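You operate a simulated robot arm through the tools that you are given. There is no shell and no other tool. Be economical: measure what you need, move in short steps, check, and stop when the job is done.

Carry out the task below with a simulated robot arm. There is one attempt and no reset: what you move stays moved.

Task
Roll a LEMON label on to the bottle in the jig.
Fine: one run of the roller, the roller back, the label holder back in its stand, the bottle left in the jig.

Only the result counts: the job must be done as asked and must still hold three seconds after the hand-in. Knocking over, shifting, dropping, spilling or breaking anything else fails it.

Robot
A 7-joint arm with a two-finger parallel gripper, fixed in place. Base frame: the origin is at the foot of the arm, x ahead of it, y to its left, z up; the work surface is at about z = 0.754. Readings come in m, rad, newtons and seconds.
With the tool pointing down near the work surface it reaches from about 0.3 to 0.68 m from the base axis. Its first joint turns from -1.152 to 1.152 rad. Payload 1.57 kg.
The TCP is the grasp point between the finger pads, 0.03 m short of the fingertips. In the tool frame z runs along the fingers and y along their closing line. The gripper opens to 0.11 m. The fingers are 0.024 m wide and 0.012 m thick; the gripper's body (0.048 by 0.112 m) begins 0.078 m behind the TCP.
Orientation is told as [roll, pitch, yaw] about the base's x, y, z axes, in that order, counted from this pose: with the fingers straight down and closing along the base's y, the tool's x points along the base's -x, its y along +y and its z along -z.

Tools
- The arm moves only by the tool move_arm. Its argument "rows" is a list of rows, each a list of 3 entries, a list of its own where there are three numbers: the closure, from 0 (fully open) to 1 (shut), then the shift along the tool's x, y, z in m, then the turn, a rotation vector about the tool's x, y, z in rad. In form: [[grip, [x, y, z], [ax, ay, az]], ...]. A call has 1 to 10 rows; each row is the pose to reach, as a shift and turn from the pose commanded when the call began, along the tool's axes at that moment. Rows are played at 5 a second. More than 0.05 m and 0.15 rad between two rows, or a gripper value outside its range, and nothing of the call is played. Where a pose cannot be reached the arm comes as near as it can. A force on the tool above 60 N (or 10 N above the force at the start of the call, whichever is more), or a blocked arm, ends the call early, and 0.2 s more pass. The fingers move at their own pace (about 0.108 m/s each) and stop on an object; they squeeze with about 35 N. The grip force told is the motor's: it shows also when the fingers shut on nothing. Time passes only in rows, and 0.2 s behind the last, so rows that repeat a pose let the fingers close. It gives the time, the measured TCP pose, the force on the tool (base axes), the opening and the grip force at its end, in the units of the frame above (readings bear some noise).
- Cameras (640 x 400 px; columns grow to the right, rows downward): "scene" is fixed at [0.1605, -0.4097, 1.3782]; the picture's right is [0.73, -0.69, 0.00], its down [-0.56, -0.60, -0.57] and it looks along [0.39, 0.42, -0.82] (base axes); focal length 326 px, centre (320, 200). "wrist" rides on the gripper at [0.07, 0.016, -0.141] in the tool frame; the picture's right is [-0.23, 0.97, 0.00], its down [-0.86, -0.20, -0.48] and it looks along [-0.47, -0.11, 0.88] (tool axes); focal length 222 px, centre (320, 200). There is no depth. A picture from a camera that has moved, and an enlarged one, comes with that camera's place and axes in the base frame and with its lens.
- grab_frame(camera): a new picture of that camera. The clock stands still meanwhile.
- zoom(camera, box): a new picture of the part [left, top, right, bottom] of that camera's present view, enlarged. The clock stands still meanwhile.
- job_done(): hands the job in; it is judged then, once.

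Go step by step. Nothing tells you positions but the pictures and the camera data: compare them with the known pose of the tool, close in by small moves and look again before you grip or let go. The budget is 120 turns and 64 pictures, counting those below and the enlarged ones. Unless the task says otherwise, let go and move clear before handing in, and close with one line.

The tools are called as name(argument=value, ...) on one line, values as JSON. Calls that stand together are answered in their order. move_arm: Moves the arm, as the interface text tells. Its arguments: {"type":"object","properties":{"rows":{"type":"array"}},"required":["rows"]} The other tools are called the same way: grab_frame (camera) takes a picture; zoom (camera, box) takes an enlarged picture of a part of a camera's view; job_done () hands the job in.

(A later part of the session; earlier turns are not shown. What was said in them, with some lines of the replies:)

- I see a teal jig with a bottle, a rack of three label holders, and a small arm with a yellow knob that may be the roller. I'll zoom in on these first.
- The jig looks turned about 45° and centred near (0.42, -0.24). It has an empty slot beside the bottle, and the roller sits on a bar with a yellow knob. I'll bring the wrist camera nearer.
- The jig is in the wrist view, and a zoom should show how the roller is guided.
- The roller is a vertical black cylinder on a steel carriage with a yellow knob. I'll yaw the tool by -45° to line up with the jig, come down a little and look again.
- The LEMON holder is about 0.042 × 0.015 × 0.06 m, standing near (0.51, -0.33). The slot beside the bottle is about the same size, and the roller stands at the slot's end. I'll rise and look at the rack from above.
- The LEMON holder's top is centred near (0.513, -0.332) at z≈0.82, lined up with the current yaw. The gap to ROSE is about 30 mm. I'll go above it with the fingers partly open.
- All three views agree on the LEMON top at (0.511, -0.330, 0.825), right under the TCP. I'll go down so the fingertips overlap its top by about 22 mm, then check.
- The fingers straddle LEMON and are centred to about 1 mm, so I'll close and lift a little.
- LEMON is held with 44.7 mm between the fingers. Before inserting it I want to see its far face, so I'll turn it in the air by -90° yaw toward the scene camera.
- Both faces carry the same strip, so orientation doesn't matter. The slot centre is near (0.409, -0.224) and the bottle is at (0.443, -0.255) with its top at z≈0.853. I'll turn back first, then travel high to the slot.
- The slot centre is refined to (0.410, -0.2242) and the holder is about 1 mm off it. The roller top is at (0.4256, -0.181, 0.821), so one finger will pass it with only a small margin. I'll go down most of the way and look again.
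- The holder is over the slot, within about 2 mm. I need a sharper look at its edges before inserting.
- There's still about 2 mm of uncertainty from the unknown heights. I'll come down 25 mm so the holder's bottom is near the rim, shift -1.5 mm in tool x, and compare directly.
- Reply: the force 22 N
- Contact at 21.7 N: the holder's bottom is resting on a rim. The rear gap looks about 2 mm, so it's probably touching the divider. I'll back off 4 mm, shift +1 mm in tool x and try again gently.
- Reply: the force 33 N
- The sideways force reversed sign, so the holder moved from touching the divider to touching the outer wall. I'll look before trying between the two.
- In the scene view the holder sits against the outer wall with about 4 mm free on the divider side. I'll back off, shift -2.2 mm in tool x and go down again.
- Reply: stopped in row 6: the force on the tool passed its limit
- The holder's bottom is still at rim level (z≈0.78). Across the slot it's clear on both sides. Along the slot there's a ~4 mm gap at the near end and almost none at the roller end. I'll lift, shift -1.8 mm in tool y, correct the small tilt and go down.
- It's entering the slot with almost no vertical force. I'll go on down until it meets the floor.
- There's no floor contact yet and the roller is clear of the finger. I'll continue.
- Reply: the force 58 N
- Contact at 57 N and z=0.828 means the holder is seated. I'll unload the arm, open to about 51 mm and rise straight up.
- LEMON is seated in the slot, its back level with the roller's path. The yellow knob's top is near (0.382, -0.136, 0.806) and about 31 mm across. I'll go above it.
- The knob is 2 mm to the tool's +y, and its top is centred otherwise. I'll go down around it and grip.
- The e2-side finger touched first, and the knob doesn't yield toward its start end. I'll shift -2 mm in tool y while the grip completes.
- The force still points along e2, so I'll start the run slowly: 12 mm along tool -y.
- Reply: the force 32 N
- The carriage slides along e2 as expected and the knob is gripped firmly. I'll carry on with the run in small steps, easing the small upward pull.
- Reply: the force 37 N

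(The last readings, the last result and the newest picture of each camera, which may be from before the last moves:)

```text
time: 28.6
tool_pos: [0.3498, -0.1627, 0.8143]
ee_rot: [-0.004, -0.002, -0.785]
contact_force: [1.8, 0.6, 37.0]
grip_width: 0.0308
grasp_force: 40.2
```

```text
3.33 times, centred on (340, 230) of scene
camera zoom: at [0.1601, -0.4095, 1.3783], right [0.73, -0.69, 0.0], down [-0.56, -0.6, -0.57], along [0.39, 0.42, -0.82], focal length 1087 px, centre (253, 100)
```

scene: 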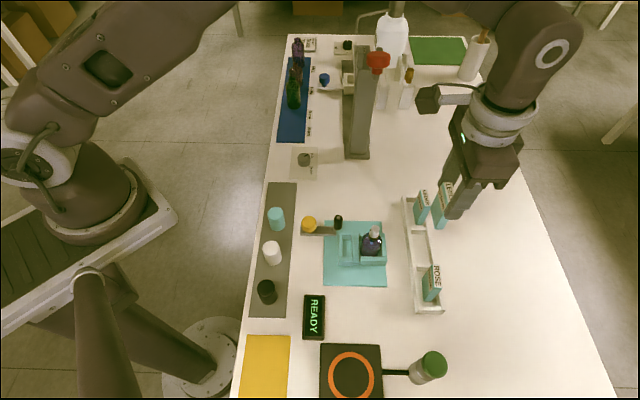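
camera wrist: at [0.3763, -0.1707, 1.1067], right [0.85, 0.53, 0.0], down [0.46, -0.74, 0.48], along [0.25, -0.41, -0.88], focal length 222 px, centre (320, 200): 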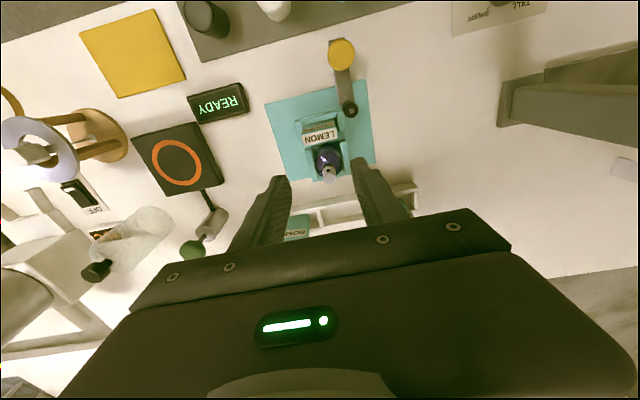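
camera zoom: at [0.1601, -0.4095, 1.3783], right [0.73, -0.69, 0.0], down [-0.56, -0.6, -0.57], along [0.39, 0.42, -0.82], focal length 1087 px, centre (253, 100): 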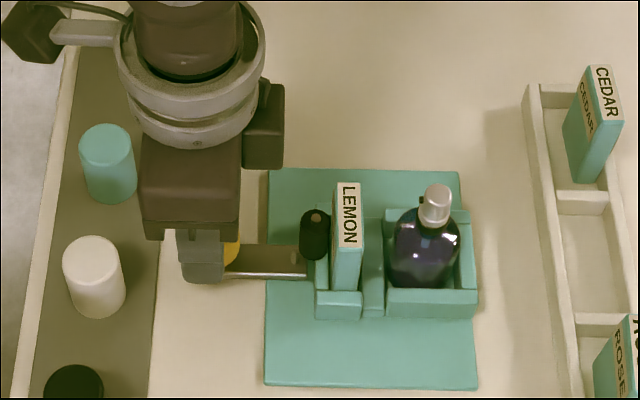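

The roller is running along the holder's back, so I'll keep going with 1 mm less downward push.

move_arm(rows=[[0.85, [0, -0.006, -0.001], [0, 0, 0]], [0.85, [0, -0.012, -0.001], [0, 0, 0]], [0.85, [0, -0.018, -0.001], [0, 0, 0]], [0.85, [0, -0.024, -0.001], [0, 0, 0]], [0.85, [0, -0.03, -0.001], [0, 0, 0]], [0.85, [0, -0.036, -0.001], [0, 0, 0]]])

zoom(camera="scene", box=[280, 170, 400, 290])

```text
time: 30.0
tool_pos: [0.3236, -0.1884, 0.8156]
ee_rot: [-0.005, 0.004, -0.786]
contact_force: [0.8, -0.9, -32.3]
grip_width: 0.0309
grasp_force: 39.4
```

```text
3.33 times, centred on (340, 230) of scene
camera zoom: at [0.1609, -0.4099, 1.3781], right [0.73, -0.69, 0.0], down [-0.56, -0.6, -0.57], along [0.39, 0.42, -0.82], focal length 1087 px, centre (253, 100)
```

zoom: 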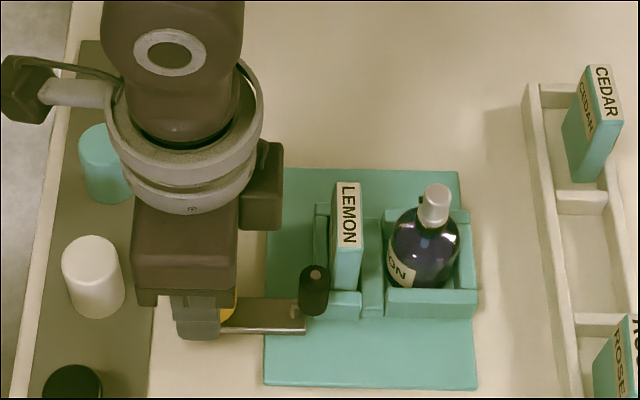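

A label ("…ON") has appeared on the bottle, and the roller is at the slot's far end. I'll go on to the end of its travel.

move_arm(rows=[[0.85, [0, -0.005, 0.0007], [0, 0, 0]], [0.85, [0, -0.01, 0.0007], [0, 0, 0]], [0.85, [0, -0.015, 0.0007], [0, 0, 0]], [0.85, [0, -0.02, 0.0007], [0, 0, 0]]])

zoom(camera="scene", box=[280, 190, 400, 310])

```text
time: 30.8
tool_pos: [0.3173, -0.196, 0.8136]
ee_rot: [0.006, 0.002, -0.772]
contact_force: [5.3, 9.8, 10.7]
grip_width: 0.0309
grasp_force: 40.1
stopped in row 4: the force on the tool passed its limit (the readings are from after the stop); the commanded pose is now the measured one
```

```text
3.33 times, centred on (340, 250) of scene
camera zoom: at [0.1605, -0.4094, 1.3783], right [0.73, -0.69, 0.0], down [-0.56, -0.6, -0.57], along [0.39, 0.42, -0.82], focal length 1087 px, centre (253, 33)
```

zoom: 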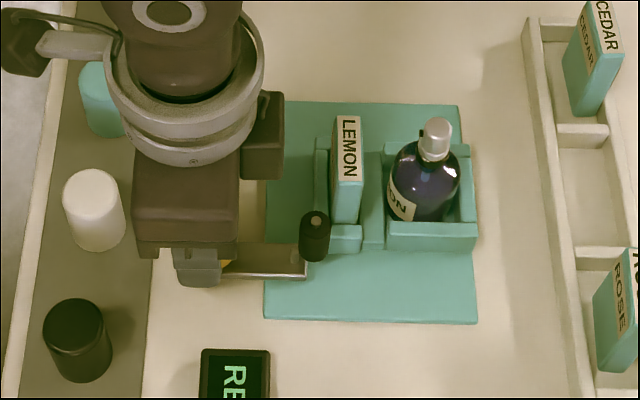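

The roller reached its end stop and the LEMON label is on the bottle. Now I'll bring the carriage back along the rail, correcting the small yaw drift.

move_arm(rows=[[0.85, [0, 0.004, 0], [0, 0, 0.008]], [0.85, [-0.0001, 0.01, 0], [0, 0, 0.013]], [0.85, [-0.0002, 0.018, 0], [0, 0, 0.013]], [0.85, [-0.0003, 0.026, 0], [0, 0, 0.013]], [0.85, [-0.0004, 0.034, 0], [0, 0, 0.013]], [0.85, [-0.0005, 0.042, 0], [0, 0, 0.013]], [0.85, [-0.0007, 0.05, 0], [0, 0, 0.013]], [0.85, [-0.0008, 0.058, 0], [0, 0, 0.013]], [0.85, [-0.0009, 0.066, 0], [0, 0, 0.013]], [0.85, [-0.001, 0.074, 0], [0, 0, 0.013]]])

```text
time: 33.0
tool_pos: [0.3702, -0.1435, 0.8148]
ee_rot: [0.003, 0.002, -0.787]
contact_force: [-6.7, 5.1, 15.7]
grip_width: 0.0309
grasp_force: 39.9
```

About 15 mm is left to the start stop, so I'll continue gently until it stops.

move_arm(rows=[[0.85, [0, 0.005, 0], [0, 0, 0]], [0.85, [0, 0.01, 0], [0, 0, 0]], [0.85, [0, 0.014, 0], [0, 0, 0]], [0.85, [0, 0.017, 0], [0, 0, 0]], [0.85, [0, 0.019, 0], [0, 0, 0]]])

zoom(camera="scene", box=[280, 170, 400, 290])

```text
time: 34.2
tool_pos: [0.3792, -0.1343, 0.8147]
ee_rot: [-0.001, 0.001, -0.794]
contact_force: [-31.6, -38.5, -16.9]
grip_width: 0.0311
grasp_force: 40.0
```

```text
3.33 times, centred on (340, 230) of scene
camera zoom: at [0.1599, -0.4106, 1.378], right [0.73, -0.69, 0.0], down [-0.56, -0.59, -0.57], along [0.39, 0.42, -0.82], focal length 1087 px, centre (253, 100)
```

zoom: 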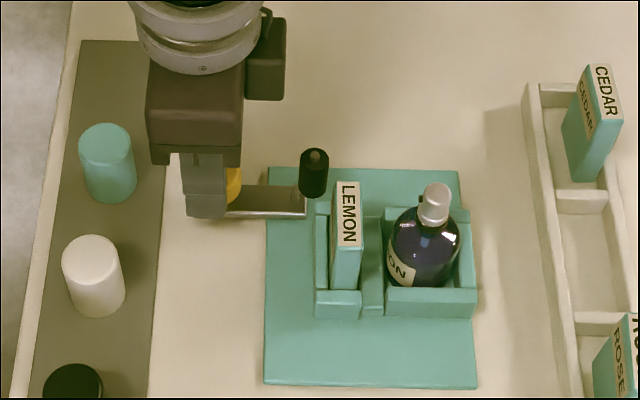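

The roller is back at its start stop. I'll relax the push, release the knob and rise.

move_arm(rows=[[0.85, [0, -0.003, 0], [0, 0, 0]], [0.85, [0, -0.0055, 0], [0, 0, 0]], [0.5, [0, -0.0055, 0], [0, 0, 0]], [0.5, [0, -0.0055, 0], [0, 0, 0]], [0.5, [0, -0.0055, -0.04], [0, 0, 0]], [0.5, [0, -0.0055, -0.09], [0, 0, 0]], [0.5, [0, -0.0055, -0.14], [0, 0, 0]], [0.5, [0, -0.0055, -0.14], [0, 0, 0]]])

grab_frame(camera="wrist")

```text
time: 36.0
tool_pos: [0.3777, -0.1341, 0.9539]
ee_rot: [0.003, 0.001, -0.786]
contact_force: [-0.7, -0.5, -0.5]
grip_width: 0.0548
grasp_force: 0.2
```

```text
16 pictures are left
camera wrist: at [0.3402, -0.0733, 1.0965], right [0.85, 0.53, 0.0], down [0.46, -0.75, 0.48], along [0.25, -0.4, -0.88], focal length 222 px, centre (320, 200)
```

wrist: 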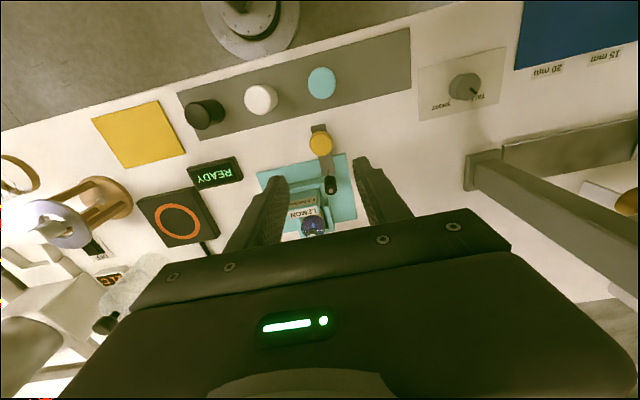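

The roller is home, so I'm going back above the holder to fetch it.

move_arm(rows=[[0.536, [-0.03, -0.015, 0], [0, 0, 0]], [0.536, [-0.06, -0.03, 0], [0, 0, 0]], [0.536, [-0.0907, -0.0443, 0], [0, 0, 0]], [0.536, [-0.0907, -0.0443, 0.04], [0, 0, 0]], [0.536, [-0.0907, -0.0443, 0.06], [0, 0, 0]], [0.536, [-0.0907, -0.0443, 0.06], [0, 0, 0]]])

zoom(camera="wrist", box=[240, 80, 400, 220])

```text
time: 37.4
tool_pos: [0.4093, -0.2319, 0.8963]
ee_rot: [0.004, -0.001, -0.788]
contact_force: [-0.6, 0.4, -0.8]
grip_width: 0.0509
grasp_force: 0.1
```

```text
2.86 times, centred on (320, 150) of wrist
camera zoom: at [0.3732, -0.1702, 1.0386], right [0.85, 0.53, 0.0], down [0.46, -0.75, 0.48], along [0.25, -0.4, -0.88], focal length 635 px, centre (320, 343)
```

zoom: 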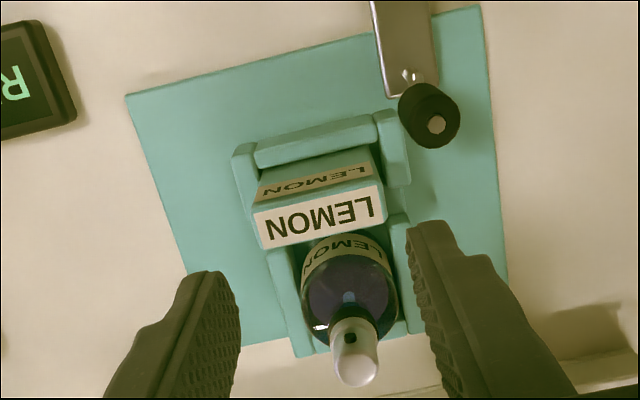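

The LEMON label is on the bottle. The holder is centred within a millimetre along the grip, so I'll go down and take hold.

move_arm(rows=[[0.536, [0.001, 0.0003, 0.03], [0, 0, 0]], [0.536, [0.001, 0.0003, 0.05], [0, 0, 0]], [0.536, [0.001, 0.0003, 0.064], [0, 0, 0]], [0.536, [0.001, 0.0003, 0.064], [0, 0, 0]]])

zoom(camera="wrist", box=[250, 90, 390, 220])

```text
time: 38.4
tool_pos: [0.411, -0.2281, 0.8319]
ee_rot: [0.002, 0.002, -0.786]
contact_force: [0.7, 0.2, -1.0]
grip_width: 0.0512
grasp_force: 0.1
```

```text
3.08 times, centred on (320, 155) of wrist
camera zoom: at [0.3733, -0.1681, 0.9741], right [0.85, 0.53, 0.0], down [0.46, -0.75, 0.48], along [0.25, -0.4, -0.88], focal length 684 px, centre (320, 338)
```

zoom: 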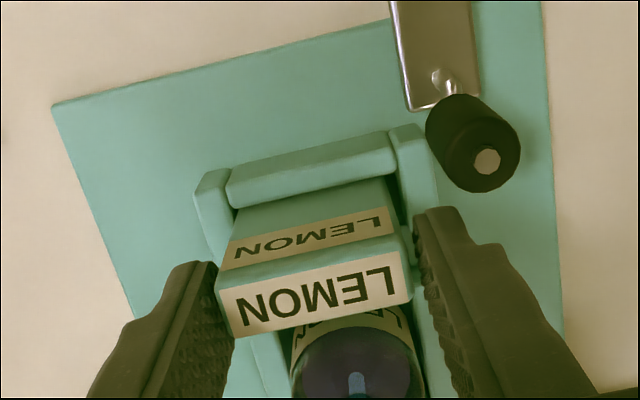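

The fingers straddle the holder cleanly, so I'll close and lift it straight out.

move_arm(rows=[[0.7, [0, 0, 0], [0, 0, 0]], [0.7, [0, 0, 0], [0, 0, 0]], [0.7, [0, 0, 0], [0, 0, 0]], [0.7, [0, 0, -0.02], [0, 0, 0]], [0.7, [0, 0, -0.04], [0, 0, 0]], [0.7, [0, 0, -0.08], [0, 0, 0]], [0.7, [0, 0, -0.12], [0, 0, 0]], [0.7, [0, 0, -0.145], [0, 0, 0]], [0.7, [0, 0, -0.145], [0, 0, 0]]])

zoom(camera="scene", box=[280, 130, 410, 290])

```text
time: 40.4
tool_pos: [0.4129, -0.2293, 0.9774]
ee_rot: [0.002, 0.001, -0.787]
contact_force: [0.3, 0.5, -1.7]
grip_width: 0.0449
grasp_force: 35.4
```

```text
2.50 times, centred on (345, 210) of scene
camera zoom: at [0.1605, -0.4097, 1.3782], right [0.73, -0.69, 0.0], down [-0.56, -0.6, -0.57], along [0.39, 0.42, -0.82], focal length 815 px, centre (258, 175)
```

zoom: 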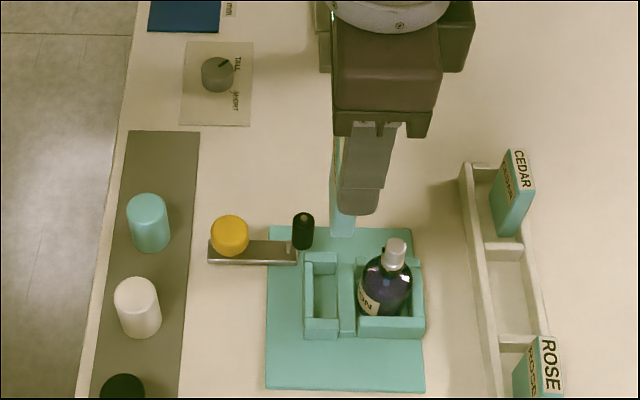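

The holder is out and the bottle stayed in place with its label. I'm carrying the holder back above the stand's middle compartment.

move_arm(rows=[[0.7, [-0.04, 0, 0], [0, 0, 0]], [0.7, [-0.08, 0, 0], [0, 0, 0]], [0.7, [-0.12, 0.0004, 0], [0, 0, 0]], [0.7, [-0.142, 0.0007, 0], [0, 0, 0]], [0.7, [-0.142, 0.0007, 0.03], [0, 0, 0]], [0.7, [-0.142, 0.0007, 0.07], [0, 0, 0]], [0.7, [-0.142, 0.0007, 0.07], [0, 0, 0]]])

zoom(camera="wrist", box=[230, 90, 410, 220])

zoom(camera="scene", box=[380, 180, 460, 320])

```text
time: 42.0
tool_pos: [0.5133, -0.3286, 0.9031]
ee_rot: [0.006, 0.003, -0.787]
contact_force: [-0.4, 0.1, -0.2]
grip_width: 0.0449
grasp_force: 35.2
```

```text
3.08 times, centred on (320, 155) of wrist
camera zoom: at [0.477, -0.2677, 1.0453], right [0.85, 0.53, 0.0], down [0.46, -0.75, 0.48], along [0.25, -0.4, -0.88], focal length 684 px, centre (320, 338)
```

zoom: 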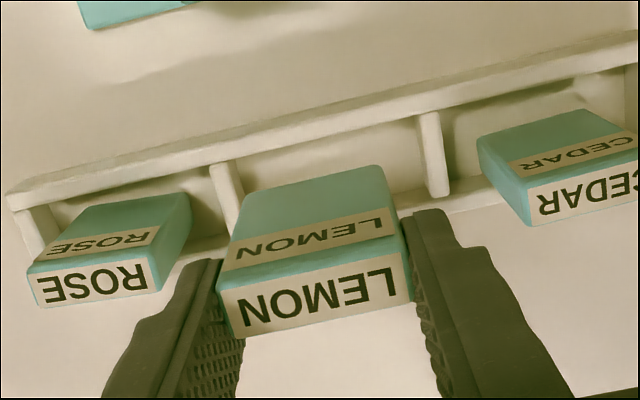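

```text
2.86 times, centred on (420, 250) of scene
camera zoom: at [0.1605, -0.4097, 1.3782], right [0.73, -0.69, 0.0], down [-0.56, -0.6, -0.57], along [0.39, 0.42, -0.82], focal length 931 px, centre (34, 57)
```

zoom: 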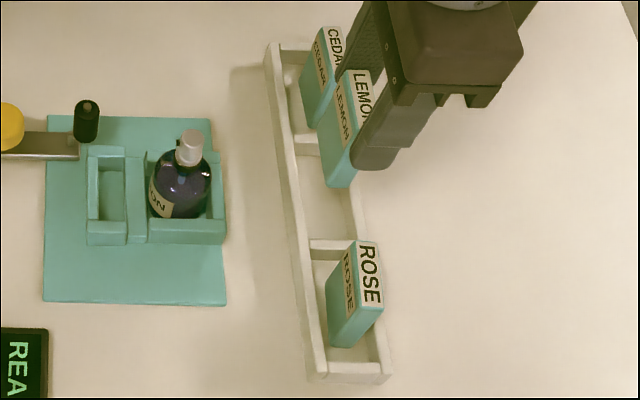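

The compartment is wide enough (about 75 × 28 mm) and the holder is over it. I'll shift 2 mm toward its middle and go down close to the floor.

move_arm(rows=[[0.7, [-0.002, 0.0005, 0.03], [0, 0, 0]], [0.7, [-0.002, 0.0005, 0.05], [0, 0, 0]], [0.7, [-0.002, 0.0005, 0.062], [0, 0, 0]], [0.7, [-0.002, 0.0005, 0.062], [0, 0, 0]]])

zoom(camera="scene", box=[390, 190, 460, 310])

```text
time: 43.0
tool_pos: [0.5141, -0.3294, 0.8434]
ee_rot: [0.006, -0.001, -0.786]
contact_force: [-0.4, 0.4, -0.5]
grip_width: 0.045
grasp_force: 34.7
```

```text
3.33 times, centred on (425, 250) of scene
camera zoom: at [0.1605, -0.4097, 1.3782], right [0.73, -0.69, 0.0], down [-0.56, -0.6, -0.57], along [0.39, 0.42, -0.82], focal length 1087 px, centre (-30, 33)
```

zoom: 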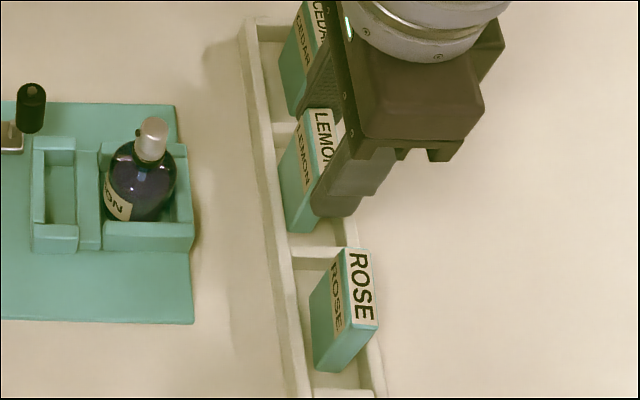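

The holder is inside the compartment with no contact yet. I'll take small steps down to the floor.

move_arm(rows=[[0.7, [0, 0, 0.002], [0, 0, 0]], [0.7, [0, 0, 0.004], [0, 0, 0]], [0.7, [0, 0, 0.006], [0, 0, 0]], [0.7, [0, 0, 0.008], [0, 0, 0]]])

```text
time: 44.0
tool_pos: [0.5136, -0.3299, 0.8355]
ee_rot: [0.005, 0.0, -0.788]
contact_force: [0.3, 0.5, -0.4]
grip_width: 0.0448
grasp_force: 34.9
```

move_arm(rows=[[0.7, [0, 0, 0.0015], [0, 0, 0]], [0.7, [0, 0, 0.003], [0, 0, 0]], [0.7, [0, 0, 0.0045], [0, 0, 0]]])

```text
time: 44.8
tool_pos: [0.514, -0.33, 0.8315]
ee_rot: [0.004, 0.0, -0.787]
contact_force: [-1.3, 2.1, 7.0]
grip_width: 0.0448
grasp_force: 34.9
```

Light floor contact at 7 N, so I'll release and rise.

move_arm(rows=[[0.5, [0, 0, 0], [0, 0, 0]], [0.5, [0, 0, 0], [0, 0, 0]], [0.5, [0, 0, -0.02], [0, 0, 0]], [0.5, [0, 0, -0.06], [0, 0, 0]], [0.5, [0, 0, -0.1], [0, 0, 0]], [0.5, [0, 0, -0.14], [0, 0, 0]], [0.5, [0, 0, -0.14], [0, 0, 0]]])

grab_frame(camera="scene")

zoom(camera="scene", box=[320, 190, 460, 310])

zoom(camera="wrist", box=[220, 0, 420, 230])

```text
time: 46.4
tool_pos: [0.5137, -0.3281, 0.9721]
ee_rot: [0.004, 0.001, -0.787]
contact_force: [0.0, 0.1, 0.8]
grip_width: 0.0548
grasp_force: 0.0
```

```text
9 pictures are left
```

scene: 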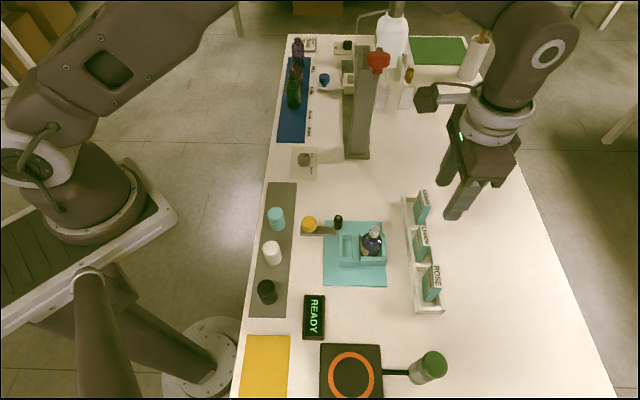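

```text
3.33 times, centred on (390, 250) of scene
camera zoom: at [0.1605, -0.4097, 1.3782], right [0.73, -0.69, 0.0], down [-0.56, -0.6, -0.57], along [0.39, 0.42, -0.82], focal length 1087 px, centre (87, 33)
```

zoom: 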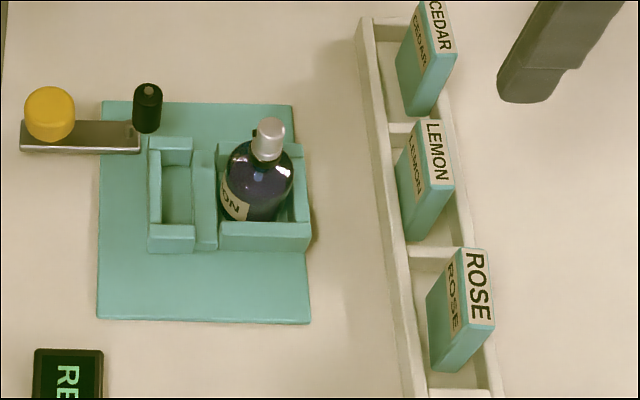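

```text
1.74 times, centred on (320, 115) of wrist
camera zoom: at [0.4767, -0.2669, 1.1152], right [0.85, 0.53, 0.0], down [0.46, -0.75, 0.48], along [0.25, -0.4, -0.88], focal length 386 px, centre (320, 348)
```

zoom: 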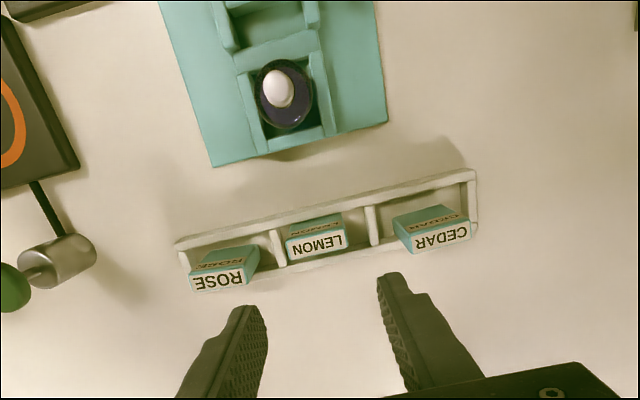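

Everything is in place: the label is on the bottle in the jig, the roller is at its start, and the LEMON holder stands in its own compartment. The gripper is clear, so I'm handing in.

job_done()

```text
The job is handed in.
```

I rolled the LEMON label on to the bottle with one run of the roller, then put the roller and the label holder back and left the bottle in the jig.
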